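You operate a simulated robot arm through the tools that you are given. There is no shell and no other tool. Be economical: measure what you need, move in short steps, check, and stop when the job is done.

Carry out the task below with a simulated two-armed robot. There is one attempt and no reset: what you move stays moved.

## Task
Slide the pink card's panel under its clamp, clamp it and set the red and blue weights on it.

The check looks at the end state, three seconds after you hand in, the way a careful person would. Anything else that was tipped, shoved, dropped, spilled or broken makes it a failure.

## Robot
Two 7-joint arms with fingered hands on one trunk, on a base that drives. Base frame: it is fixed to the floor where the robot stands at the start and does not move with it; the origin is under the middle of the robot, x ahead of it, y to its left, z up; the surface under the hand at the start is at about z = 0.88. Readings come in m, rad, newtons and seconds.
The left shoulder is at the start at [0.086, 0.17, 1.166], the right one opposite. With the tool pointing down near the work surface each hand reaches from about 0.34 to 0.78 m from the robot's upright axis, wherever it stands, measured 20 degrees to its own side. Places, roughly: black stiff panel [0.75, -1.75, 0]; blue clamp [0.4, -0.3, 0.8]; brown stiff panel [0.75, -1.75, 0.5]; checked stiff panel [0.75, 1.75, 0.5]; face of the dotted panel [0.7, -0.3, 0.9]; red clamp [0.4, 0.2, 0.8]. Payload 4 kg a hand.
Tool frame (each hand has its own): the origin (TCP) lies between the finger pads and is the grasp point; the fingertips stand 0.026 m ahead of it; z points along the fingers, y is the line along which they close. The gripper opens to 0.132 m. The gripper's body begins 0.073 m behind the TCP. The gripper is a hand of 4 fingers: y runs from the thumb to the fingers, the wrist lies at [0, 0, -0.224] in the tool frame, and closing takes about 1.5 s.
Orientation is that of the tool frame in the base frame, as a unit quaternion [x, y, z, w]. With the fingers straight down and closing along the base's y, the tool's x points along the base's -x, its y along +y and its z along -z.

## Interface
- The arms move only by the tool apply_moves. It takes "left_motion", "right_motion" or both (then of equal length, played together; a hand with none holds still); each is one flat list of numbers, 6 for each row, row after row: the shift along the tool's x, y, z in units of 300 mm (1.0 is 300 mm), then the turn, a rotation vector about the tool's x, y, z in units of 90 degrees (1.0 is 90 degrees). In form: [x, y, z, rx, ry, rz, x, y, z, rx, ry, rz, ...]. A call has 1 to 8 rows; each row is the pose to reach, as a shift and turn from the pose commanded when the call began, along the tool's axes at that moment. "left_grip" and "right_grip" are, for a hand that has rows, the closure, from 0 (fully open) to 1 (shut), set as the call begins (left out, the last holds). A call with a number of a shift or a turn outside -1 to 1 is refused whole. Each row takes 0.2 s and may step no farther than 0.05 m and 0.15 rad from the row before; otherwise, or with a gripper value out of range, the whole call is refused. Where a pose cannot be reached the arm comes as near as it can. A force on the tool above 60 N (or 10 N above the force at the start of the call, whichever is more), or a blocked arm, ends the call early, and 0.2 s more pass. The fingers move at their own pace (about 0.108 m/s each) and stop on an object; they squeeze with about 30 N. The grip force told is the motor's: it shows also when the fingers shut on nothing. Time passes only in rows, and 0.2 s behind the last, so rows that repeat a pose let the fingers close. The reply holds the time, the measured pose of the TCP, the force on the tool along the base axes, the opening and the grip force, in the units named above and with some noise, with the torque about the TCP (base axes, N m) and any sound that the robot's microphone picked up.
- Cameras (640 x 400 px; columns grow to the right, rows downward): "scene" is now at [0.1664, 0.0059, 1.3217]; the picture's right is [0.08, -1.00, 0.00], its down [-0.76, -0.06, -0.64] and it looks along [0.64, 0.05, -0.77] (base axes); focal length 214 px, centre (320, 200). "left" rides on the left gripper at [-0.073, 0.006, -0.093] in its tool frame; the picture's right is [-0.08, -1.00, 0.00], its down [0.78, -0.06, -0.62] and it looks along [0.62, -0.05, 0.79] (tool axes); focal length 230 px, centre (320, 200). "right" rides on the right gripper at [0.073, 0.006, -0.094] in its tool frame; the picture's right is [-0.08, 1.00, 0.00], its down [-0.78, -0.06, -0.62] and it looks along [-0.61, -0.05, 0.79] (tool axes); focal length 230 px, centre (320, 200). There is no depth. A picture from a camera that has moved, and an enlarged one, comes with that camera's place and axes in the base frame and with its lens.
- capture(camera): a new picture of that camera. The clock stands still meanwhile.
- move_column(by): slides the trunk up (or, below 0, down) by that many m; the arms and the scene camera ride with it, the base frame stays. It gives what a move gives, with no picture.
- steer(legs): drives the robot by 1 to 6 legs, each [ahead, left, turn to the left] in m, m and rad, along the robot's own axes; the way and the turn of a leg run together, so that a leg with both is an arc; at most 1.5 m and 3.142 rad a leg. The arms and the cameras ride along, it lands a little off, and it stops where it bumps. It gives what a move gives.
- set_fingers(finger1, finger2, finger3, thumb_bend, hand): sets how far each is bent, from 0 (flat) to 1 (curled in); at 0.3 the hand is open as for a grip, at 0.7 the pads meet at the TCP. One left out holds its place. A second passes; each finger stops where it meets its share of the squeeze, and holds until it gets a number again. A gripper value or a shape takes the hand back. It gives what a move gives, with no picture; readings hold the bend of each and the force on the fingers (four entries, about 0 where the hand has none), thumb and palm.
- hand_shape(shape, hand): the hand has 4 fingers and takes this shape, open, in about a second: jaw (thumb against the fingers, like two jaws); tri (thumb and two fingers); tip (a fingertip pinch); poke (one finger out to press); point (the index stretched); flat (the hand flat); cup (the hand cupped); fist (a fist). The gripper value then closes the fingers along that shape, each until it touches; the sizes above hold for jaw. It gives what a move gives, with no picture.
- pan_tilt(pan, tilt): turns the head with the scene camera to pan (to the left, within 1.396 rad either way) and tilt (down, from -0.506 to 1.204), counted from straight ahead of the robot. It gives what a move gives.
- inspect(camera, box): a new picture of the part [left, top, right, bottom] of that camera's present view, enlarged. The clock stands still meanwhile.
- hand_in(): hands the job in; it is judged then, once.

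Go step by step. Nothing tells you exact positions but the pictures and the camera data: compare them with the known pose of the tool, close in by small moves and look again before you grip or let go. The budget is 120 turns and 108 pictures, counting those below and the enlarged ones. Unless the task says otherwise, let go and move clear before handing in, and close with one line.

The tools are called as name(argument=value, ...) on one line, values as JSON. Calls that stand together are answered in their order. apply_moves: Moves the arms, as the interface text tells. Its arguments: {"type":"object","properties":{"left_motion":{"type":"array","items":{"type":"number"}},"left_grip":{"type":"number"},"right_motion":{"type":"array","items":{"type":"number"}},"right_grip":{"type":"number"}},"required":[]} The other tools are called the same way: move_column (by) slides the trunk up or down; hand_shape (shape, hand) gives the hand a shape; set_fingers (finger1, finger2, finger3, thumb_bend, hand) moves the fingers one by one; steer (legs) drives the base; pan_tilt (pan, tilt) turns the head that bears the scene camera; capture (camera) takes a picture; inspect (camera, box) takes an enlarged picture of a part of a camera's view; hand_in () hands the job in.

At the start:

```text
time: 0.0
left_eef_pos: [0.5005, 0.2403, 1.1384]
left_orientation: [-0.009, 1.0, -0.025, 0.0]
left_wrist_force: [0.3, -0.1, -0.3]
left_moment: [0.0, 0.0, -0.03]
left_width: 0.132
left_gripper_force: 0.1
left_shape: jaw
left_bend: [0.3, 0.3, 0.3, 0.3]
left_finger forces: [0.1, 0.0, 0.0, 0.0, 0.1, 0.1]
right_eef_pos: [0.5545, -0.3048, 1.139]
right_orientation: [0.0, 1.0, -0.001, 0.001]
right_wrist_force: [0.4, -0.3, 0.3]
right_moment: [0.0, 0.01, 0.0]
right_width: 0.1317
right_gripper_force: 0.1
right_shape: jaw
right_bend: [0.3, 0.3, 0.3, 0.3]
right_finger forces: [0.1, 0.1, 0.0, 0.1, 0.0, 0.0]
trunk travel left (down, up): [-0.179, 0.172]
robot x, y, heading: [-0.0015, 0.0001, 0.003]
head pan, tilt: [0.079, 0.873]
```

scene: 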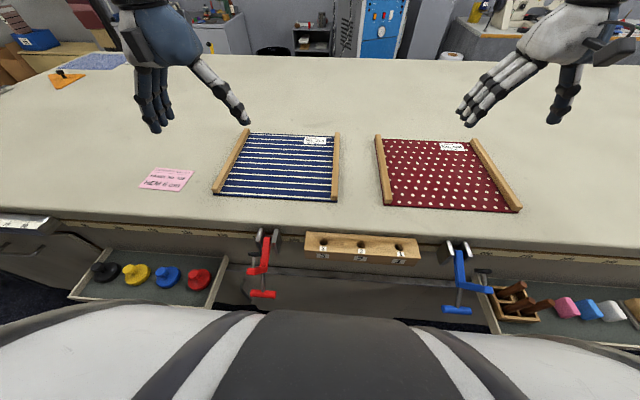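
right: 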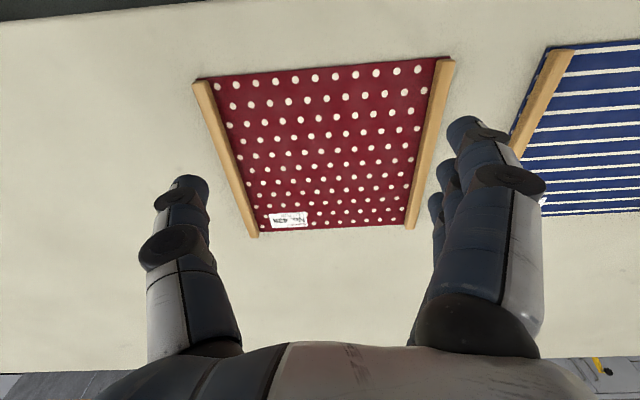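
left: 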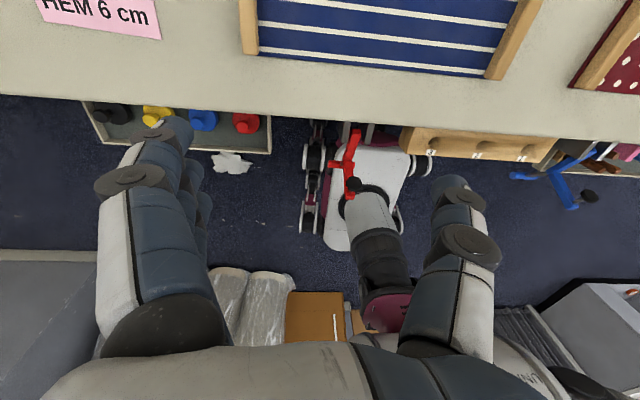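

I see two panels with wooden side rails, a pink card, two clamps at the bench edge and a tray of weights at the left. First I read the card and labels.

inspect(camera="scene", box=[120, 155, 220, 205])

inspect(camera="scene", box=[200, 120, 360, 220])

inspect(camera="scene", box=[220, 220, 420, 320])

inspect(camera="scene", box=[370, 120, 530, 220])

inspect(camera="scene", box=[60, 225, 260, 325])

```text
6.40 times, centred on (170, 180) of scene
camera zoom: at [0.1664, 0.0059, 1.3217], right [0.08, -1.0, 0.0], down [-0.76, -0.06, -0.64], along [0.64, 0.05, -0.77], focal length 1373 px, centre (1280, 328)
```

zoom: 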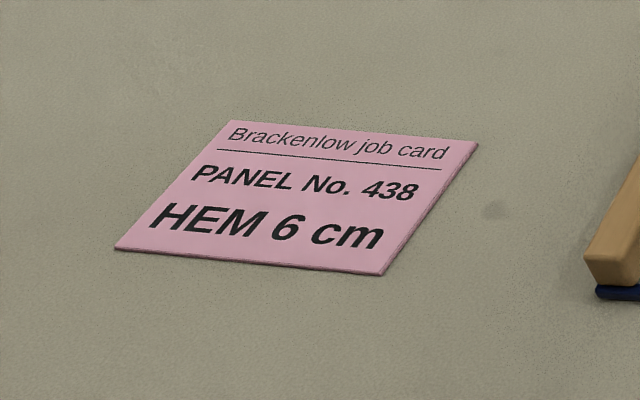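

```text
4.00 times, centred on (280, 170) of scene
camera zoom: at [0.1664, 0.0059, 1.3217], right [0.08, -1.0, 0.0], down [-0.76, -0.06, -0.64], along [0.64, 0.05, -0.77], focal length 858 px, centre (480, 320)
```

zoom: 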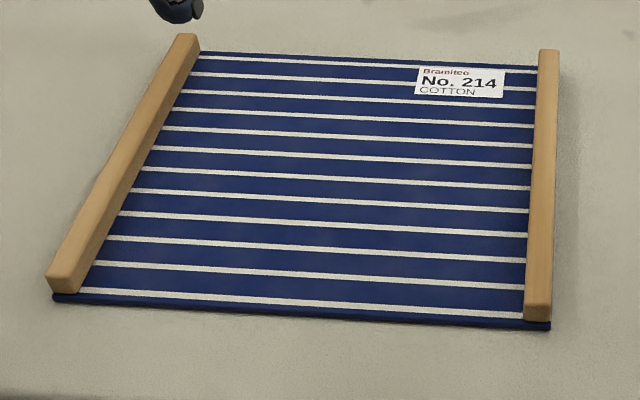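

```text
3.20 times, centred on (320, 270) of scene
camera zoom: at [0.1664, 0.0059, 1.3217], right [0.08, -1.0, 0.0], down [-0.76, -0.06, -0.64], along [0.64, 0.05, -0.77], focal length 686 px, centre (320, -24)
```

zoom: 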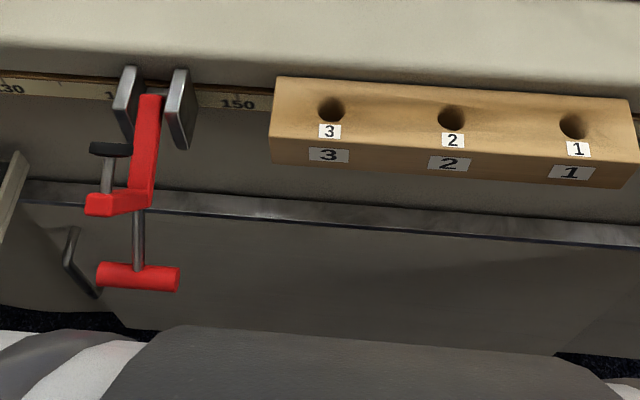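

```text
4.00 times, centred on (450, 170) of scene
camera zoom: at [0.1664, 0.0059, 1.3217], right [0.08, -1.0, 0.0], down [-0.76, -0.06, -0.64], along [0.64, 0.05, -0.77], focal length 858 px, centre (-200, 320)
```

zoom: 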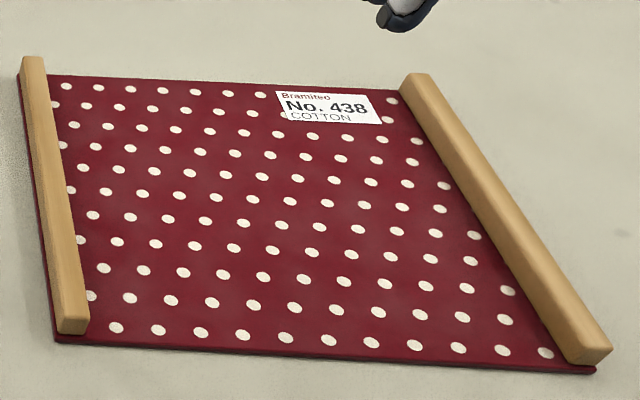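

```text
3.20 times, centred on (160, 275) of scene
camera zoom: at [0.1664, 0.0059, 1.3217], right [0.08, -1.0, 0.0], down [-0.76, -0.06, -0.64], along [0.64, 0.05, -0.77], focal length 686 px, centre (832, -40)
```

zoom: 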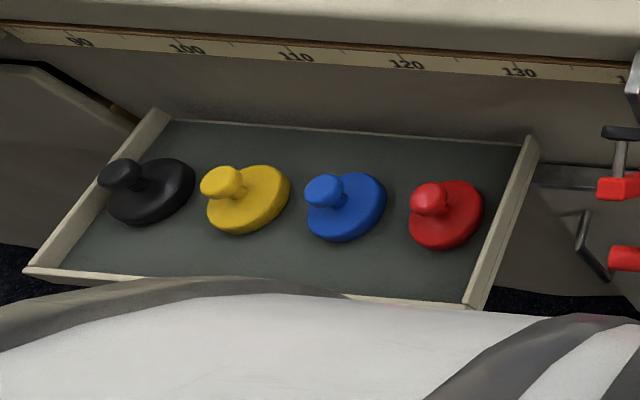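

The dotted panel is No. 438, the one on the card, so its clamp is presumably the blue one. I look at the blue clamp and right-hand tray.

inspect(camera="scene", box=[420, 230, 520, 330])

inspect(camera="scene", box=[470, 250, 640, 340])

inspect(camera="left", box=[480, 110, 640, 220])

inspect(camera="left", box=[290, 90, 430, 230])

```text
4.00 times, centred on (470, 280) of scene
camera zoom: at [0.1664, 0.0059, 1.3217], right [0.08, -1.0, 0.0], down [-0.76, -0.06, -0.64], along [0.64, 0.05, -0.77], focal length 858 px, centre (-280, -120)
```

zoom: 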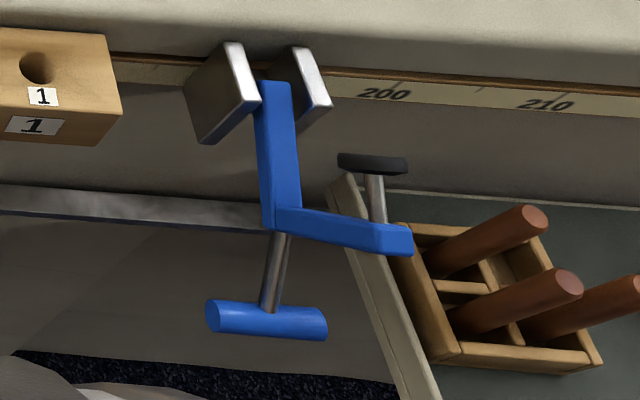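

```text
3.76 times, centred on (555, 295) of scene
camera zoom: at [0.1664, 0.0059, 1.3217], right [0.08, -1.0, 0.0], down [-0.76, -0.06, -0.64], along [0.64, 0.05, -0.77], focal length 807 px, centre (-565, -158)
```

zoom: 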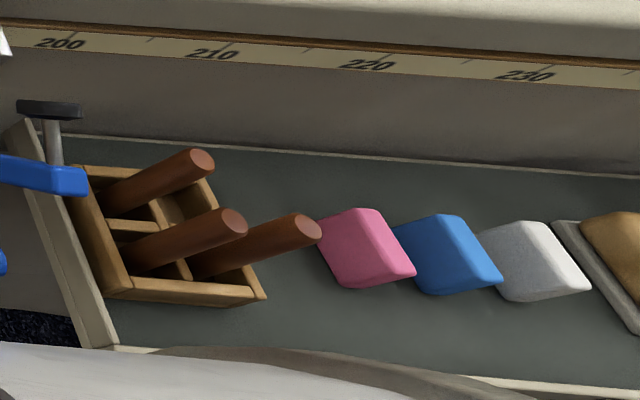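

```text
3.64 times, centred on (560, 165) of left
camera zoom: at [0.5732, 0.2531, 1.2301], right [0.1, -0.99, 0.05], down [-0.78, -0.04, 0.62], along [-0.61, -0.1, -0.78], focal length 837 px, centre (-553, 327)
```

zoom: 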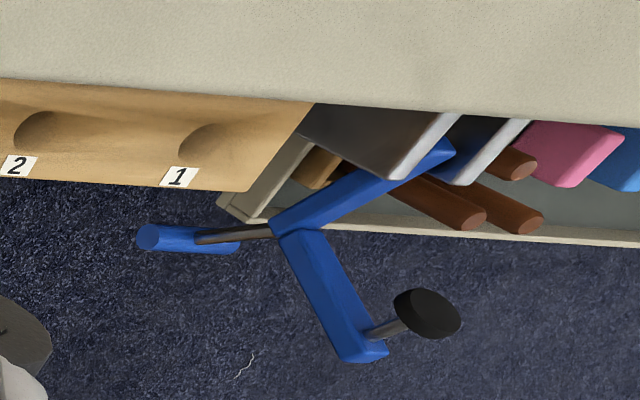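

```text
2.86 times, centred on (360, 160) of left
camera zoom: at [0.5732, 0.2531, 1.2301], right [0.1, -0.99, 0.05], down [-0.78, -0.04, 0.62], along [-0.61, -0.1, -0.78], focal length 657 px, centre (206, 314)
```

zoom: 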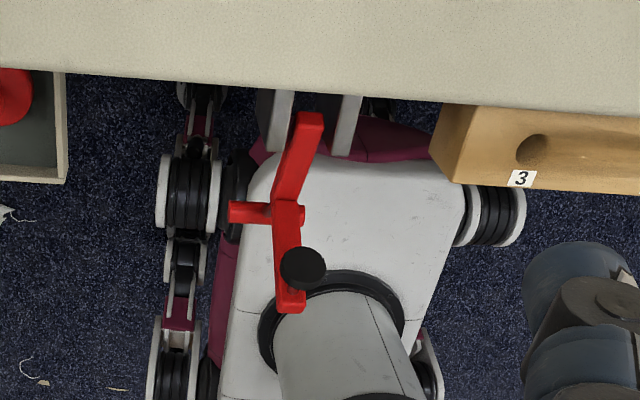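

The dotted panel spans about x 0.53–0.83, y −0.47…−0.14, with rails along both sides. The blue clamp hinges at the bench edge (x≈0.43, y≈−0.31) and should swing over to press near x≈0.51. I'll bring both hands over the rails first.

apply_moves(left_motion=[-0.0341, -0.139, 0.065, -0.004, 0, 0.0014, -0.0682, -0.278, 0.13, -0.008, 0, 0.0028, -0.1023, -0.417, 0.195, -0.012, 0, 0.0042, -0.1364, -0.556, 0.26, -0.016, 0, 0.0056, -0.1705, -0.695, 0.325, -0.02, 0, 0.007, -0.2046, -0.834, 0.39, -0.024, 0, 0.0084, -0.2387, -0.973, 0.455, -0.028, 0, 0.0098, -0.25, -1.0, 0.52, -0.032, 0, 0.011], right_motion=[-0.01875, -0.0646, 0.0667, 0, 0, 0, -0.0375, -0.1292, 0.1334, 0, 0, 0, -0.05625, -0.1938, 0.2, 0, 0, 0, -0.075, -0.2584, 0.2667, 0, 0, 0, -0.09375, -0.323, 0.3333, 0, 0, 0, -0.1125, -0.3876, 0.4, 0, 0, 0, -0.13125, -0.4522, 0.4667, 0, 0, 0, -0.15, -0.517, 0.5333, 0, 0, 0])

capture(camera="scene")

capture(camera="right")

capture(camera="left")

```text
time: 2.0
left_eef_pos: [0.6043, -0.0373, 1.0246]
left_orientation: [-0.038, 0.999, -0.035, 0.008]
left_wrist_force: [0.1, -0.1, 1.2]
left_moment: [0.03, 0.01, -0.01]
left_width: 0.132
left_gripper_force: 0.0
left_shape: jaw
left_bend: [0.3, 0.3, 0.3, 0.3]
left_finger forces: [0.0, 0.0, 0.0, 0.1, 0.1, 0.0]
right_eef_pos: [0.5986, -0.4588, 0.9779]
right_orientation: [0.0, 1.0, 0.0, 0.001]
right_wrist_force: [-0.5, 0.1, 0.0]
right_moment: [-0.03, 0.0, 0.0]
right_width: 0.1316
right_gripper_force: 0.0
right_shape: jaw
right_bend: [0.3, 0.3, 0.3, 0.3]
right_finger forces: [0.1, 0.0, 0.1, 0.1, 0.0, 0.0]
trunk travel left (down, up): [-0.179, 0.172]
robot x, y, heading: [0.0016, 0.0008, -0.003]
head pan, tilt: [0.079, 0.873]
stopped in row 8 (left hand): the arm was blocked; the commanded pose is now the measured one
```

```text
95 pictures are left
camera scene: at [0.1659, 0.0065, 1.3219], right [0.08, -1.0, 0.0], down [-0.76, -0.06, -0.64], along [0.64, 0.05, -0.77], focal length 214 px, centre (320, 200)
```

scene: 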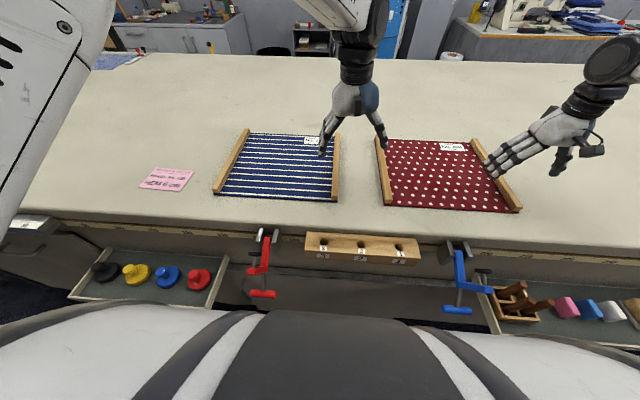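

```text
94 pictures are left
camera right: at [0.5256, -0.4537, 1.0723], right [0.08, 1.0, 0.0], down [0.78, -0.06, 0.62], along [0.62, -0.05, -0.79], focal length 230 px, centre (320, 200)
```

right: 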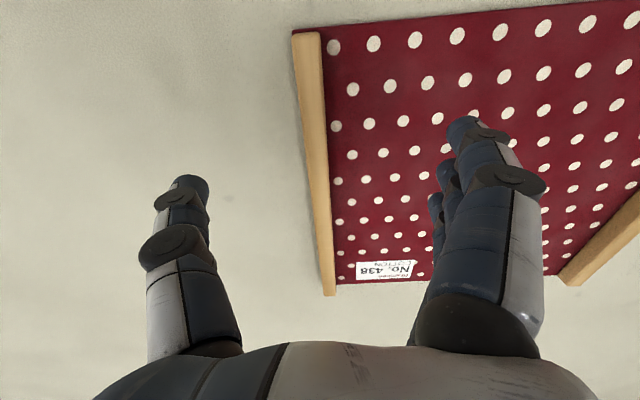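

```text
93 pictures are left
camera left: at [0.6748, -0.0184, 1.1175], right [0.15, -0.99, 0.07], down [-0.79, -0.08, 0.61], along [-0.6, -0.15, -0.79], focal length 230 px, centre (320, 200)
```

left: 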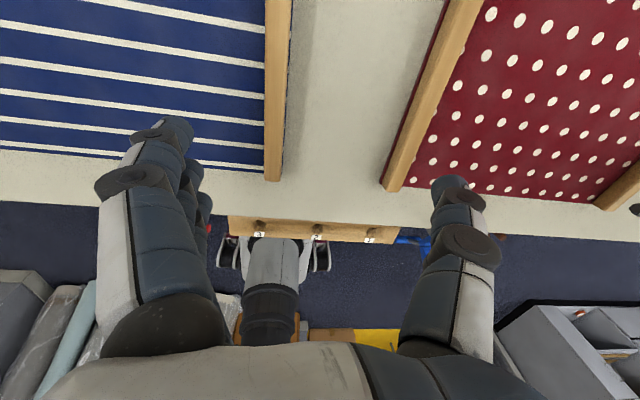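

The left arm can't cross to the left rail from here, so I plan to drive about 0.3 m to the right, where the panel is straight ahead. I raise the hands and check the floor on both sides first.

apply_moves(left_motion=[0.03, 0.13, -0.05, 0, 0, 0, 0.06, 0.26, -0.1, 0, 0, 0, 0.09, 0.39, -0.15, 0, 0, 0, 0.12, 0.52, -0.2, 0, 0, 0, 0.15, 0.65, -0.25, 0, 0, 0, 0.18, 0.78, -0.3, 0, 0, 0], right_motion=[0, 0, -0.08, 0, 0, 0, 0, 0.1, -0.16, 0, 0, 0, 0, 0.2, -0.24, 0, 0, 0, 0, 0.3, -0.3, 0, 0, 0, 0, 0.4, -0.3, 0, 0, 0, 0, 0.5, -0.3, 0, 0, 0])

pan_tilt(pan=-1.2, tilt=1.0)

capture(camera="scene")

pan_tilt(pan=1.2, tilt=1.0)

capture(camera="scene")

```text
time: 3.4
left_eef_pos: [0.5315, 0.1971, 1.0966]
left_orientation: [-0.035, 0.999, -0.032, 0.007]
left_wrist_force: [-0.5, 0.5, -0.3]
left_moment: [-0.04, -0.02, 0.05]
left_width: 0.1318
left_gripper_force: 0.1
left_shape: jaw
left_bend: [0.3, 0.3, 0.3, 0.3]
left_finger forces: [0.0, 0.1, 0.0, 0.0, 0.0, 0.0]
right_eef_pos: [0.5974, -0.3072, 1.0691]
right_orientation: [0.0, 1.0, -0.001, -0.001]
right_wrist_force: [0.5, 0.2, -0.1]
right_moment: [-0.06, 0.02, 0.04]
right_width: 0.132
right_gripper_force: 0.0
right_shape: jaw
right_bend: [0.3, 0.3, 0.3, 0.3]
right_finger forces: [0.1, 0.1, 0.0, 0.1, 0.0, 0.0]
trunk travel left (down, up): [-0.179, 0.172]
robot x, y, heading: [0.001, 0.0012, -0.001]
head pan, tilt: [0.079, 0.873]
```

```text
time: 4.8
left_eef_pos: [0.5319, 0.1952, 1.096]
left_orientation: [-0.035, 0.999, -0.03, 0.006]
left_wrist_force: [-0.3, 0.4, 0.5]
left_moment: [-0.01, 0.02, 0.02]
left_width: 0.1317
left_gripper_force: 0.2
left_shape: jaw
left_bend: [0.3, 0.3, 0.3, 0.3]
left_finger forces: [0.1, 0.0, 0.1, 0.0, 0.0, 0.2]
right_eef_pos: [0.5999, -0.3094, 1.0669]
right_orientation: [0.0, 1.0, 0.0, -0.001]
right_wrist_force: [-0.7, 0.0, -0.2]
right_moment: [-0.01, -0.01, -0.01]
right_width: 0.1317
right_gripper_force: 0.1
right_shape: jaw
right_bend: [0.3, 0.3, 0.3, 0.3]
right_finger forces: [0.0, 0.1, 0.1, 0.0, 0.0, 0.1]
trunk travel left (down, up): [-0.179, 0.172]
robot x, y, heading: [-0.0062, -0.0017, 0.0]
head pan, tilt: [-1.201, 1.0]
```

```text
92 pictures are left
camera scene: at [0.1148, -0.065, 1.3123], right [-0.93, -0.36, 0.0], down [-0.3, 0.78, -0.54], along [0.2, -0.5, -0.84], focal length 214 px, centre (320, 200)
```

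scene: 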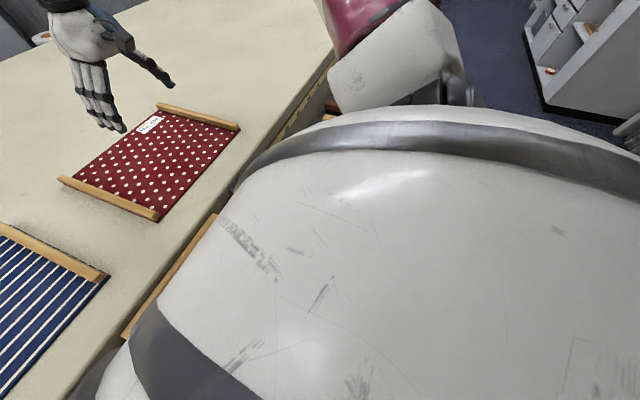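

```text
time: 7.0
left_eef_pos: [0.5335, 0.1963, 1.0948]
left_orientation: [-0.035, 0.999, -0.034, 0.006]
left_wrist_force: [0.0, -0.3, 0.2]
left_moment: [-0.01, -0.01, 0.0]
left_width: 0.132
left_gripper_force: 0.1
left_shape: jaw
left_bend: [0.3, 0.3, 0.3, 0.3]
left_finger forces: [0.0, 0.0, 0.1, 0.0, 0.0, 0.0]
right_eef_pos: [0.5989, -0.3089, 1.0673]
right_orientation: [0.0, 1.0, -0.001, -0.001]
right_wrist_force: [-0.1, 0.3, 0.7]
right_moment: [0.03, 0.02, -0.03]
right_width: 0.1319
right_gripper_force: 0.1
right_shape: jaw
right_bend: [0.3, 0.3, 0.3, 0.3]
right_finger forces: [0.0, 0.0, 0.1, 0.0, 0.1, 0.0]
trunk travel left (down, up): [-0.179, 0.172]
robot x, y, heading: [0.0001, 0.0019, -0.004]
head pan, tilt: [1.201, 1.0]
```

```text
91 pictures are left
camera scene: at [0.1451, 0.042, 1.3123], right [0.6, -0.8, 0.0], down [-0.67, -0.51, -0.54], along [0.43, 0.33, -0.84], focal length 214 px, centre (320, 200)
```

scene: 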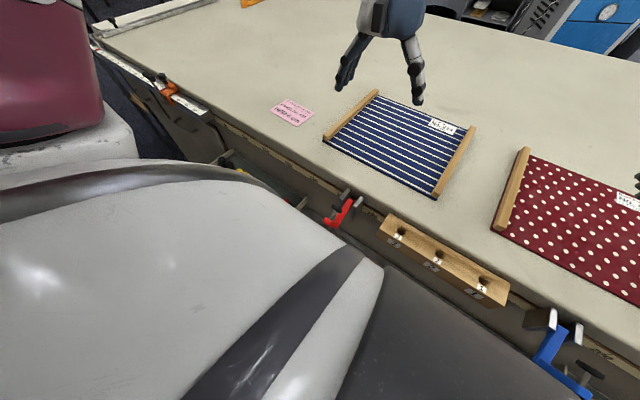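

The surroundings look clear; I back off 0.1 m for clearance, then drive 0.3 m right in small legs with hands high.

steer(legs=[[-0.1, 0, 0], [0, -0.3, 0]])

pan_tilt(pan=0, tilt=0.9)

capture(camera="scene")

capture(camera="left")

```text
time: 11.1
left_eef_pos: [0.4343, -0.1139, 1.0965]
left_orientation: [-0.031, 0.999, -0.033, 0.007]
left_wrist_force: [-0.4, -0.7, -0.1]
left_moment: [-0.01, 0.02, -0.01]
left_width: 0.132
left_gripper_force: 0.2
left_shape: jaw
left_bend: [0.3, 0.3, 0.3, 0.3]
left_finger forces: [0.0, 0.0, 0.0, 0.0, 0.0, 0.0]
right_eef_pos: [0.4972, -0.621, 1.067]
right_orientation: [0.003, 1.0, 0.0, 0.0]
right_wrist_force: [0.6, -0.2, 0.5]
right_moment: [0.05, 0.01, -0.02]
right_width: 0.1316
right_gripper_force: 0.1
right_shape: jaw
right_bend: [0.3, 0.3, 0.3, 0.3]
right_finger forces: [0.0, 0.0, 0.0, 0.0, 0.0, 0.0]
trunk travel left (down, up): [-0.179, 0.172]
robot x, y, heading: [-0.0971, -0.3071, -0.011]
head pan, tilt: [1.201, 1.0]
```

```text
time: 12.5
left_eef_pos: [0.4339, -0.1149, 1.0969]
left_orientation: [-0.032, 0.999, -0.033, 0.007]
left_wrist_force: [-0.6, -0.6, 0.4]
left_moment: [-0.01, 0.01, 0.0]
left_width: 0.132
left_gripper_force: 0.1
left_shape: jaw
left_bend: [0.3, 0.3, 0.3, 0.3]
left_finger forces: [0.0, 0.0, 0.0, 0.0, 0.1, 0.0]
right_eef_pos: [0.4967, -0.6201, 1.0673]
right_orientation: [0.003, 1.0, 0.0, 0.0]
right_wrist_force: [-0.3, 0.1, -0.6]
right_moment: [0.03, -0.01, -0.03]
right_width: 0.1319
right_gripper_force: 0.1
right_shape: jaw
right_bend: [0.3, 0.3, 0.3, 0.3]
right_finger forces: [0.1, 0.0, 0.0, 0.0, 0.0, 0.1]
trunk travel left (down, up): [-0.179, 0.172]
robot x, y, heading: [-0.0991, -0.3046, -0.015]
head pan, tilt: [0.0, 0.901]
```

```text
90 pictures are left
camera scene: at [0.0653, -0.3082, 1.3196], right [-0.01, -1.0, 0.0], down [-0.78, 0.0, -0.62], along [0.62, 0.0, -0.78], focal length 214 px, centre (320, 200)
```

scene: 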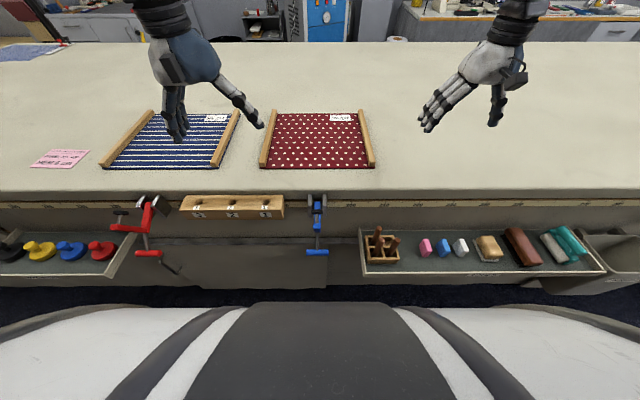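

```text
89 pictures are left
camera left: at [0.5049, -0.0979, 1.1892], right [0.14, -0.99, 0.07], down [-0.79, -0.07, 0.61], along [-0.6, -0.14, -0.79], focal length 230 px, centre (320, 200)
```

left: 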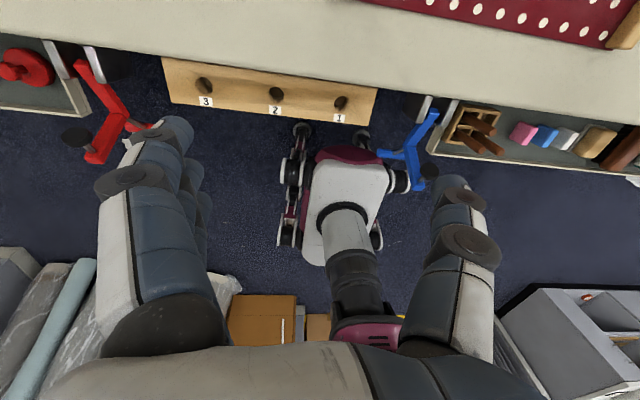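

Now the panel and blue clamp are straight ahead. I zoom in on both for precise positions.

inspect(camera="scene", box=[240, 95, 400, 195])

inspect(camera="scene", box=[270, 180, 370, 280])

```text
4.00 times, centred on (320, 145) of scene
camera zoom: at [0.0653, -0.3082, 1.3196], right [-0.01, -1.0, 0.0], down [-0.78, 0.0, -0.62], along [0.62, 0.0, -0.78], focal length 858 px, centre (320, 420)
```

zoom: 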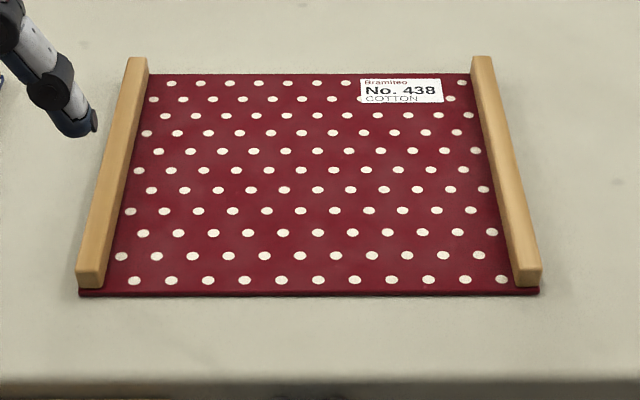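

```text
4.00 times, centred on (320, 230) of scene
camera zoom: at [0.0653, -0.3082, 1.3196], right [-0.01, -1.0, 0.0], down [-0.78, 0.0, -0.62], along [0.62, 0.0, -0.78], focal length 858 px, centre (320, 80)
```

zoom: 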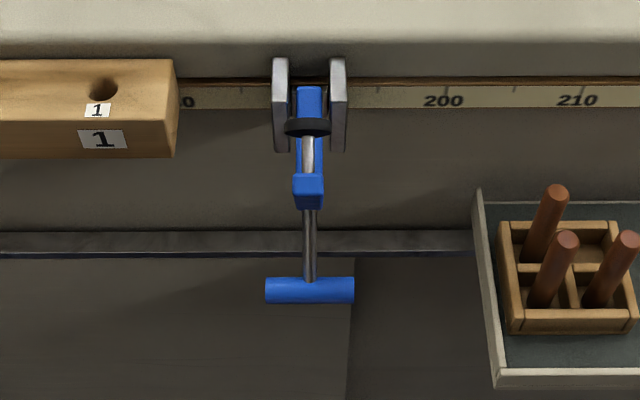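

Rails are at y≈−0.143 and y≈−0.458 (top z≈0.903), near edge x≈0.535, bench edge x≈0.448. I bring both hands to hover over the rails near x=0.585.

apply_moves(left_motion=[-0.098, -0.019, 0.1, -0.008, 0.002, 0.008, -0.196, -0.038, 0.2, -0.017, 0.004, 0.016, -0.294, -0.056, 0.3, -0.025, 0.006, 0.025, -0.392, -0.075, 0.4, -0.034, 0.008, 0.033, -0.49, -0.094, 0.502, -0.042, 0.01, 0.041, -0.49, -0.094, 0.502, -0.042, 0.01, 0.041], right_motion=[-0.058, 0.109, 0.078, 0, 0, 0, -0.116, 0.217, 0.156, 0, 0, 0, -0.174, 0.326, 0.234, 0, 0, 0, -0.232, 0.434, 0.312, 0, 0, 0, -0.29, 0.543, 0.39, 0, 0, 0, -0.29, 0.543, 0.39, 0, 0, 0], left_grip=0.3, right_grip=0.3)

inspect(camera="scene", box=[220, 70, 420, 195])

capture(camera="left")

capture(camera="right")

```text
time: 13.9
left_eef_pos: [0.581, -0.1453, 0.9533]
left_orientation: [0.0, 1.0, 0.0, 0.0]
left_wrist_force: [-0.6, -0.3, 0.3]
left_moment: [0.0, -0.02, 0.01]
left_width: 0.093
left_gripper_force: 0.0
left_shape: jaw
left_bend: [0.67, 0.67, 0.67, 0.63]
left_finger forces: [0.0, 0.0, 0.1, 0.1, 0.1, 0.0]
right_eef_pos: [0.5849, -0.4581, 0.9524]
right_orientation: [0.003, 1.0, 0.001, 0.002]
right_wrist_force: [0.0, -0.1, 0.4]
right_moment: [0.02, 0.03, -0.01]
right_width: 0.0928
right_gripper_force: 0.0
right_shape: jaw
right_bend: [0.67, 0.67, 0.67, 0.63]
right_finger forces: [0.1, 0.0, 0.0, 0.0, 0.1, 0.0]
trunk travel left (down, up): [-0.179, 0.172]
robot x, y, heading: [-0.1023, -0.3094, -0.009]
head pan, tilt: [0.0, 0.901]
```

```text
3.20 times, centred on (320, 132) of scene
camera zoom: at [0.0634, -0.3089, 1.3201], right [-0.01, -1.0, 0.0], down [-0.78, 0.01, -0.62], along [0.62, 0.0, -0.78], focal length 686 px, centre (320, 416)
```

zoom: 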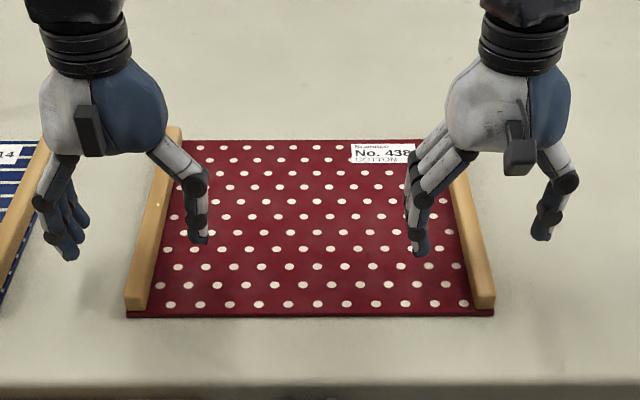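

```text
85 pictures are left
camera left: at [0.6546, -0.1393, 1.0446], right [0.08, -1.0, 0.0], down [-0.78, -0.06, 0.62], along [-0.62, -0.05, -0.79], focal length 230 px, centre (320, 200)
```

left: 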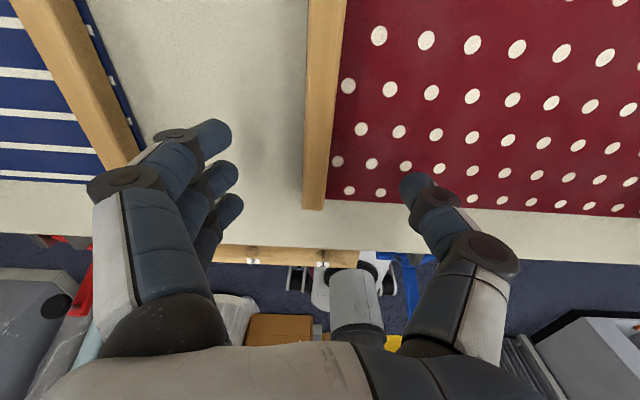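

```text
84 pictures are left
camera right: at [0.5112, -0.452, 1.0455], right [0.08, 1.0, 0.0], down [0.78, -0.07, 0.62], along [0.62, -0.05, -0.79], focal length 230 px, centre (320, 200)
```

right: 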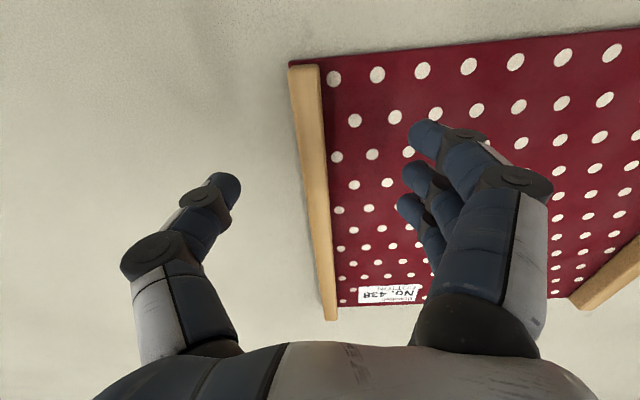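

Both hands straddle their rails. I descend so the fingertips are just above the panel face and then close.

apply_moves(left_motion=[-0.013, 0.005, 0.06, 0, 0, 0, -0.013, 0.005, 0.113, 0, 0, 0], right_motion=[0, 0, 0.06, 0, 0, 0, 0, 0, 0.11, 0, 0, 0])

apply_moves(left_motion=[0, 0, 0, 0, 0, 0, 0, 0, 0, 0, 0, 0, 0, 0, 0, 0, 0, 0, 0, 0, 0, 0, 0, 0, 0, 0, 0, 0, 0, 0, 0, 0, 0, 0, 0, 0], right_motion=[0, 0, 0, 0, 0, 0, 0, 0, 0, 0, 0, 0, 0, 0, 0, 0, 0, 0, 0, 0, 0, 0, 0, 0, 0, 0, 0, 0, 0, 0, 0, 0, 0, 0, 0, 0], left_grip=1, right_grip=1)

inspect(camera="scene", box=[220, 70, 420, 195])

```text
time: 14.5
left_eef_pos: [0.5883, -0.1426, 0.9157]
left_orientation: [0.0, 1.0, 0.0, -0.002]
left_wrist_force: [0.5, 0.3, 0.2]
left_moment: [-0.01, 0.04, -0.02]
left_width: 0.0929
left_gripper_force: 0.2
left_shape: jaw
left_bend: [0.67, 0.67, 0.67, 0.63]
left_finger forces: [0.0, 0.0, 0.0, 0.0, 0.0, 0.0]
right_eef_pos: [0.5856, -0.4579, 0.9156]
right_orientation: [0.004, 1.0, 0.0, 0.0]
right_wrist_force: [0.8, -0.5, 0.1]
right_moment: [0.0, 0.01, -0.02]
right_width: 0.093
right_gripper_force: 0.2
right_shape: jaw
right_bend: [0.67, 0.67, 0.67, 0.63]
right_finger forces: [0.0, 0.0, 0.0, 0.0, 0.0, 0.0]
trunk travel left (down, up): [-0.179, 0.172]
robot x, y, heading: [-0.0984, -0.3044, -0.003]
head pan, tilt: [0.0, 0.901]
```

```text
time: 15.9
left_eef_pos: [0.5884, -0.1424, 0.9142]
left_orientation: [-0.001, 1.0, 0.0, -0.001]
left_wrist_force: [-1.3, 0.6, -0.5]
left_moment: [0.05, 0.02, 0.01]
left_width: 0.0129
left_gripper_force: 30.3
left_shape: jaw
left_bend: [0.72, 0.72, 0.72, 0.7]
left_finger forces: [8.9, 9.0, 9.0, 0.0, 26.5, 0.0]
right_eef_pos: [0.5857, -0.4576, 0.9172]
right_orientation: [0.003, 1.0, 0.0, 0.0]
right_wrist_force: [0.5, -0.4, -0.2]
right_moment: [0.01, 0.02, 0.01]
right_width: 0.0127
right_gripper_force: 30.1
right_shape: jaw
right_bend: [0.7, 0.7, 0.7, 0.7]
right_finger forces: [8.8, 9.0, 9.0, 0.0, 26.8, 0.0]
trunk travel left (down, up): [-0.179, 0.172]
robot x, y, heading: [-0.1001, -0.3107, -0.006]
head pan, tilt: [0.0, 0.901]
```

```text
3.20 times, centred on (320, 132) of scene
camera zoom: at [0.0655, -0.3083, 1.3195], right [-0.01, -1.0, 0.0], down [-0.78, 0.0, -0.62], along [0.62, 0.0, -0.78], focal length 686 px, centre (320, 416)
```

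zoom: 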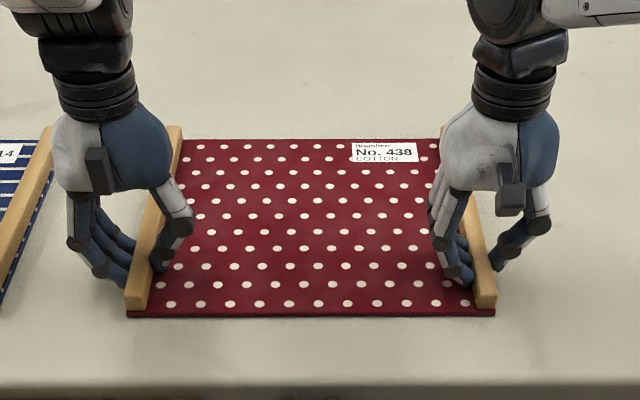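

Both rails are firmly held. I drag the panel 0.082 m toward the edge.

apply_moves(left_motion=[0.045, 0, 0, 0, 0, 0, 0.09, 0, 0, 0, 0, 0, 0.135, 0, 0, 0, 0, 0, 0.18, 0, 0, 0, 0, 0, 0.225, 0, 0, 0, 0, 0, 0.273, 0, 0, 0, 0, 0, 0.273, 0, 0, 0, 0, 0], right_motion=[0.045, 0, 0, 0, 0, 0, 0.09, 0, 0, 0, 0, 0, 0.135, 0, 0, 0, 0, 0, 0.18, 0, 0, 0, 0, 0, 0.225, 0, 0, 0, 0, 0, 0.273, 0, 0, 0, 0, 0, 0.273, 0, 0, 0, 0, 0])

inspect(camera="scene", box=[220, 95, 420, 220])

```text
time: 17.5
left_eef_pos: [0.5067, -0.1423, 0.9153]
left_orientation: [0.001, 1.0, 0.0, -0.002]
left_wrist_force: [0.0, 0.2, 0.2]
left_moment: [0.09, 0.03, -0.06]
left_width: 0.0126
left_gripper_force: 30.2
left_shape: jaw
left_bend: [0.72, 0.72, 0.72, 0.7]
left_finger forces: [9.3, 9.4, 9.8, 0.0, 26.6, 0.0]
right_eef_pos: [0.5028, -0.4574, 0.9174]
right_orientation: [0.004, 1.0, 0.0, 0.0]
right_wrist_force: [0.6, -1.7, 0.9]
right_moment: [0.01, -0.01, -0.02]
right_width: 0.0126
right_gripper_force: 30.2
right_shape: jaw
right_bend: [0.7, 0.7, 0.7, 0.7]
right_finger forces: [9.0, 8.8, 8.7, 0.0, 28.1, 0.0]
trunk travel left (down, up): [-0.179, 0.172]
robot x, y, heading: [-0.098, -0.3064, -0.006]
head pan, tilt: [0.0, 0.901]
```

```text
3.20 times, centred on (320, 158) of scene
camera zoom: at [0.0658, -0.3084, 1.3194], right [-0.01, -1.0, 0.0], down [-0.78, 0.01, -0.62], along [0.62, 0.0, -0.78], focal length 686 px, centre (320, 336)
```

zoom: 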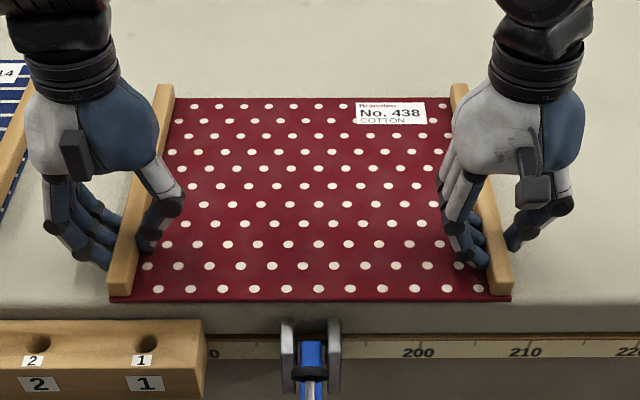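

The panel's near edge is now flush with the bench edge (x≈0.45). I release both rails gently and raise the hands.

apply_moves(left_motion=[0, 0, 0, 0, 0, 0, 0, 0, 0, 0, 0, 0, 0, 0, 0, 0, 0, 0, 0, 0, 0, 0, 0, 0, 0, 0, -0.1, 0, 0, 0, 0, 0, -0.25, 0, 0, 0, 0, 0, -0.4, 0, 0, 0, 0, 0, -0.5, 0, 0, 0], right_motion=[0, 0, 0, 0, 0, 0, 0, 0, 0, 0, 0, 0, 0, 0, 0, 0, 0, 0, 0, 0, 0, 0, 0, 0, 0, 0, -0.1, 0, 0, 0, 0, 0, -0.25, 0, 0, 0, 0, 0, -0.4, 0, 0, 0, 0, 0, -0.5, 0, 0, 0], left_grip=0.3, right_grip=0.3)

inspect(camera="scene", box=[220, 95, 420, 220])

inspect(camera="scene", box=[270, 180, 370, 280])

```text
time: 19.3
left_eef_pos: [0.5059, -0.1446, 1.0664]
left_orientation: [0.0, 1.0, 0.0, -0.002]
left_wrist_force: [-0.6, -0.2, 0.3]
left_moment: [0.0, -0.03, 0.0]
left_width: 0.092
left_gripper_force: 0.0
left_shape: jaw
left_bend: [0.68, 0.68, 0.68, 0.64]
left_finger forces: [0.0, 0.0, 0.0, 0.0, 0.0, 0.0]
right_eef_pos: [0.5046, -0.4561, 1.0671]
right_orientation: [0.003, 1.0, 0.001, 0.0]
right_wrist_force: [-0.4, 0.1, -0.1]
right_moment: [0.03, -0.02, -0.02]
right_width: 0.092
right_gripper_force: 0.0
right_shape: jaw
right_bend: [0.68, 0.68, 0.68, 0.64]
right_finger forces: [0.1, 0.1, 0.1, 0.0, 0.1, 0.0]
trunk travel left (down, up): [-0.179, 0.172]
robot x, y, heading: [-0.0999, -0.3076, -0.013]
head pan, tilt: [0.0, 0.901]
```

```text
3.20 times, centred on (320, 158) of scene
camera zoom: at [0.0647, -0.3083, 1.3197], right [-0.01, -1.0, 0.0], down [-0.78, 0.01, -0.62], along [0.62, 0.0, -0.78], focal length 686 px, centre (320, 336)
```

zoom: 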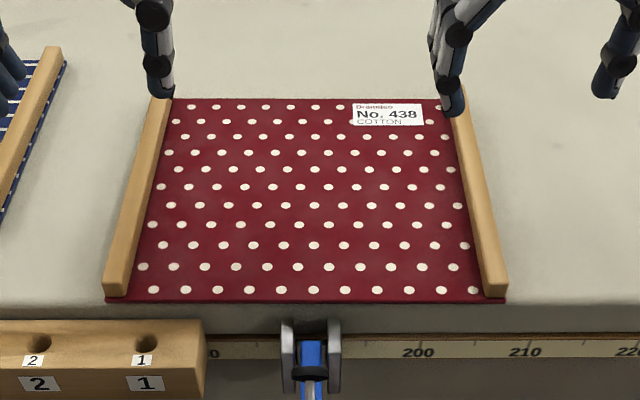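

```text
4.00 times, centred on (320, 230) of scene
camera zoom: at [0.0647, -0.3083, 1.3197], right [-0.01, -1.0, 0.0], down [-0.78, 0.01, -0.62], along [0.62, 0.0, -0.78], focal length 858 px, centre (320, 80)
```

zoom: 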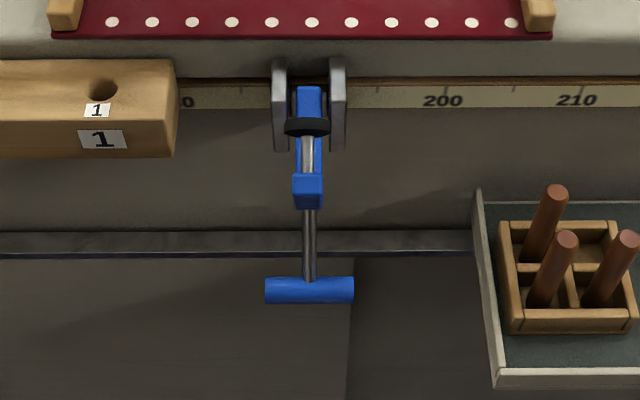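

The panel sits flush and straight. The clamp lever hangs on its hinge, with the T-handle at about (0.32, −0.30, 0.764), so I'll lift the handle from below and swing it over. First I back off 0.1 m more, move the left hand aside and turn the right hand to point forward.

steer(legs=[[-0.1, 0, 0]])

hand_shape(hand="right", shape="flat")

apply_moves(left_motion=[0, 0.1, 0, 0, 0, 0, 0, 0.2, 0, 0, 0, 0, 0, 0.3, 0, 0, 0, 0, 0, 0.4, 0, 0, 0, 0, 0, 0.5, 0, 0, 0, 0, 0, 0.5, 0, 0, 0, 0, 0, 0.5, 0, 0, 0, 0], right_motion=[0.04, 0, -0.02, -0.054, -0.054, 0.054, 0.08, 0, -0.04, -0.108, -0.108, 0.108, 0.12, 0, -0.06, -0.162, -0.162, 0.162, 0.16, 0, -0.06, -0.216, -0.216, 0.216, 0.2, 0, -0.06, -0.27, -0.27, 0.27, 0.24, 0, -0.06, -0.324, -0.324, 0.324, 0.28, 0, -0.06, -0.378, -0.378, 0.378])

capture(camera="scene")

```text
time: 20.4
left_eef_pos: [0.406, -0.1424, 1.0661]
left_orientation: [0.001, 1.0, 0.0, -0.002]
left_wrist_force: [-0.4, 0.0, 0.5]
left_moment: [0.0, 0.02, 0.01]
left_width: 0.092
left_gripper_force: 0.0
left_shape: jaw
left_bend: [0.68, 0.68, 0.68, 0.64]
left_finger forces: [0.0, 0.0, 0.0, 0.1, 0.0, 0.0]
right_eef_pos: [0.4041, -0.4572, 1.0675]
right_orientation: [0.003, 1.0, 0.0, 0.0]
right_wrist_force: [-0.2, -0.8, 1.0]
right_moment: [0.01, -0.06, -0.02]
right_width: 0.0923
right_gripper_force: 0.0
right_shape: jaw
right_bend: [0.68, 0.68, 0.68, 0.64]
right_finger forces: [0.1, 0.0, 0.1, 0.1, 0.1, 0.0]
trunk travel left (down, up): [-0.179, 0.172]
robot x, y, heading: [-0.1975, -0.3051, -0.008]
head pan, tilt: [0.0, 0.901]
```

```text
time: 21.3
left_eef_pos: [0.4069, -0.1435, 1.0663]
left_orientation: [0.0, 1.0, 0.001, -0.002]
left_wrist_force: [0.4, 0.5, -0.3]
left_moment: [-0.02, -0.04, -0.01]
left_width: 0.0922
left_gripper_force: 0.0
left_shape: jaw
left_bend: [0.68, 0.68, 0.68, 0.64]
left_finger forces: [0.0, 0.0, 0.0, 0.0, 0.0, 0.0]
right_eef_pos: [0.404, -0.4565, 1.0657]
right_orientation: [0.003, 1.0, 0.0, 0.0]
right_wrist_force: [0.4, -0.4, 1.4]
right_moment: [-0.01, 0.0, -0.01]
right_width: 0.126
right_gripper_force: 0.1
right_shape: flat
right_bend: [0.1, 0.0, 0.1, 0.19]
right_finger forces: [0.0, 0.1, 0.1, 0.0, 0.0, 0.0]
trunk travel left (down, up): [-0.179, 0.172]
robot x, y, heading: [-0.1991, -0.3049, -0.01]
head pan, tilt: [0.0, 0.901]
```

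```text
time: 22.9
left_eef_pos: [0.4056, 0.0079, 1.0664]
left_orientation: [0.001, 1.0, 0.0, -0.001]
left_wrist_force: [1.7, -0.4, -0.2]
left_moment: [0.02, -0.01, 0.02]
left_width: 0.092
left_gripper_force: 0.0
left_shape: jaw
left_bend: [0.68, 0.68, 0.68, 0.64]
left_finger forces: [0.0, 0.0, 0.0, 0.0, 0.0, 0.0]
right_eef_pos: [0.3357, -0.457, 1.0648]
right_orientation: [0.287, 0.869, 0.284, 0.287]
right_wrist_force: [-1.1, 0.3, 0.6]
right_moment: [-0.02, 0.01, 0.0]
right_width: 0.1262
right_gripper_force: 0.1
right_shape: flat
right_bend: [0.1, 0.0, 0.1, 0.19]
right_finger forces: [0.0, 0.0, 0.0, 0.0, 0.0, 0.0]
right hand out of reach, approached as far as the arm can: row 6, 7
trunk travel left (down, up): [-0.179, 0.172]
robot x, y, heading: [-0.2008, -0.3052, -0.005]
head pan, tilt: [0.0, 0.901]
```

```text
79 pictures are left
camera scene: at [-0.0357, -0.3084, 1.3196], right [-0.01, -1.0, 0.0], down [-0.78, 0.01, -0.62], along [0.62, 0.0, -0.78], focal length 214 px, centre (320, 200)
```

scene: 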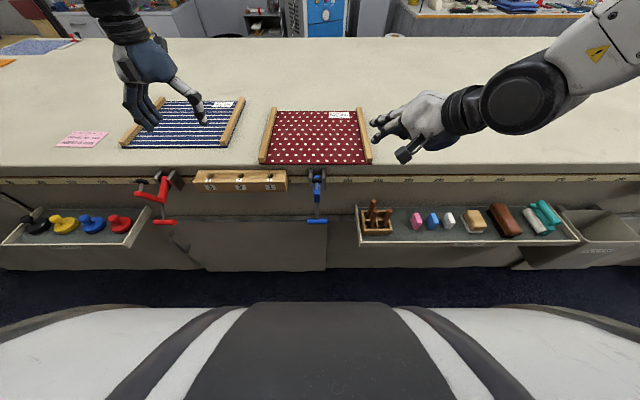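

The right arm can't point that way. A better grip: hand pitched 45° forward-down, pinching the T-handle end-to-end along y, so the bar can pivot between thumb and fingers as the lever swings. I reorient the right hand for that.

hand_shape(hand="right", shape="jaw")

apply_moves(right_motion=[0.065, -0.0185, 0.003, 0.033, -0.015, -0.082, 0.13, -0.037, 0.006, 0.066, -0.03, -0.163, 0.195, -0.055, 0.01, 0.1, -0.045, -0.245, 0.26, -0.074, 0.013, 0.133, -0.059, -0.327, 0.325, -0.093, 0.016, 0.166, -0.074, -0.408, 0.39, -0.111, 0.019, 0.199, -0.089, -0.49, 0.39, -0.111, 0.019, 0.199, -0.089, -0.49])

capture(camera="scene")

```text
time: 23.8
left_eef_pos: [0.4056, 0.0083, 1.0672]
left_orientation: [0.0, 1.0, 0.0, -0.002]
left_wrist_force: [-0.1, -0.1, -0.1]
left_moment: [-0.03, 0.01, 0.03]
left_width: 0.0918
left_gripper_force: 0.1
left_shape: jaw
left_bend: [0.68, 0.68, 0.68, 0.64]
left_finger forces: [0.0, 0.1, 0.0, 0.0, 0.0, 0.1]
right_eef_pos: [0.3357, -0.4536, 1.0656]
right_orientation: [0.286, 0.87, 0.283, 0.285]
right_wrist_force: [-0.2, -0.1, 0.2]
right_moment: [-0.02, 0.0, -0.02]
right_width: 0.1317
right_gripper_force: 0.1
right_shape: jaw
right_bend: [0.3, 0.3, 0.3, 0.3]
right_finger forces: [0.0, 0.0, 0.0, 0.1, 0.0, 0.0]
trunk travel left (down, up): [-0.179, 0.172]
robot x, y, heading: [-0.203, -0.3086, -0.008]
head pan, tilt: [0.0, 0.901]
```

```text
time: 25.4
left_eef_pos: [0.4067, 0.0085, 1.0678]
left_orientation: [0.001, 1.0, 0.001, -0.002]
left_wrist_force: [-0.2, 1.4, 0.1]
left_moment: [0.0, 0.04, -0.01]
left_width: 0.092
left_gripper_force: 0.1
left_shape: jaw
left_bend: [0.68, 0.68, 0.68, 0.64]
left_finger forces: [0.0, 0.0, 0.1, 0.0, 0.1, 0.0]
right_eef_pos: [0.3013, -0.4885, 1.0242]
right_orientation: [0.024, 0.923, 0.039, 0.382]
right_wrist_force: [0.3, 0.0, -0.1]
right_moment: [-0.02, -0.01, 0.0]
right_width: 0.1319
right_gripper_force: 0.1
right_shape: jaw
right_bend: [0.3, 0.3, 0.3, 0.3]
right_finger forces: [0.1, 0.0, 0.0, 0.1, 0.1, 0.1]
right hand out of reach, approached as far as the arm can: row 2, 3, 4, 5, 6, 7
trunk travel left (down, up): [-0.179, 0.172]
robot x, y, heading: [-0.1968, -0.3091, -0.006]
head pan, tilt: [0.0, 0.901]
```

```text
78 pictures are left
camera scene: at [-0.0353, -0.3075, 1.3196], right [-0.01, -1.0, 0.0], down [-0.78, 0.01, -0.62], along [0.62, 0.0, -0.78], focal length 214 px, centre (320, 200)
```

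scene: 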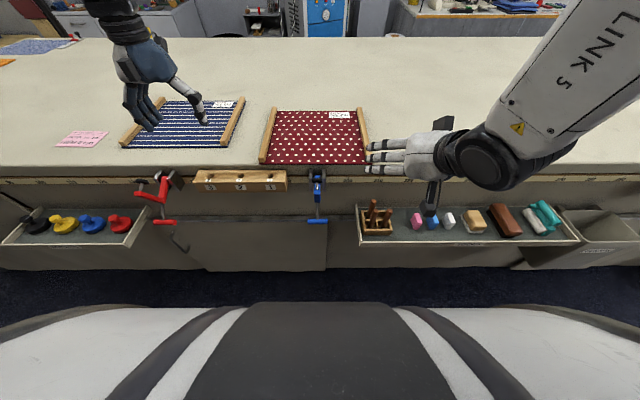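

The pose was just too close to the shoulder. I back off another 0.1 m for room, then see where the hand settles.

steer(legs=[[-0.1, 0, 0]])

apply_moves(right_motion=[0, 0, 0, 0, 0, 0, 0, 0, 0, 0, 0, 0])

```text
time: 26.6
left_eef_pos: [0.3043, 0.0085, 1.066]
left_orientation: [-0.001, 1.0, 0.0, -0.001]
left_wrist_force: [-0.3, 0.4, 0.0]
left_moment: [0.01, -0.04, -0.01]
left_width: 0.0923
left_gripper_force: 0.1
left_shape: jaw
left_bend: [0.68, 0.68, 0.68, 0.64]
left_finger forces: [0.0, 0.1, 0.0, 0.0, 0.0, 0.1]
right_eef_pos: [0.198, -0.4894, 1.0203]
right_orientation: [0.025, 0.925, 0.038, 0.377]
right_wrist_force: [0.4, 0.3, 0.7]
right_moment: [0.01, -0.05, 0.02]
right_width: 0.1319
right_gripper_force: 0.1
right_shape: jaw
right_bend: [0.3, 0.3, 0.3, 0.3]
right_finger forces: [0.0, 0.1, 0.1, 0.0, 0.1, 0.0]
trunk travel left (down, up): [-0.179, 0.172]
robot x, y, heading: [-0.299, -0.3047, -0.004]
head pan, tilt: [0.0, 0.901]
```

```text
time: 27.2
left_eef_pos: [0.3036, 0.0092, 1.0675]
left_orientation: [0.001, 1.0, 0.0, -0.002]
left_wrist_force: [0.1, 1.1, 0.1]
left_moment: [0.01, -0.01, -0.02]
left_width: 0.0919
left_gripper_force: 0.0
left_shape: jaw
left_bend: [0.68, 0.68, 0.68, 0.64]
left_finger forces: [0.1, 0.1, 0.0, 0.0, 0.1, 0.1]
right_eef_pos: [0.1993, -0.4885, 1.021]
right_orientation: [0.028, 0.925, 0.041, 0.377]
right_wrist_force: [0.3, 0.1, 0.4]
right_moment: [-0.01, -0.01, -0.03]
right_width: 0.132
right_gripper_force: 0.2
right_shape: jaw
right_bend: [0.3, 0.3, 0.3, 0.3]
right_finger forces: [0.1, 0.1, 0.0, 0.0, 0.0, 0.1]
trunk travel left (down, up): [-0.179, 0.172]
robot x, y, heading: [-0.2988, -0.3068, -0.005]
head pan, tilt: [0.0, 0.901]
```

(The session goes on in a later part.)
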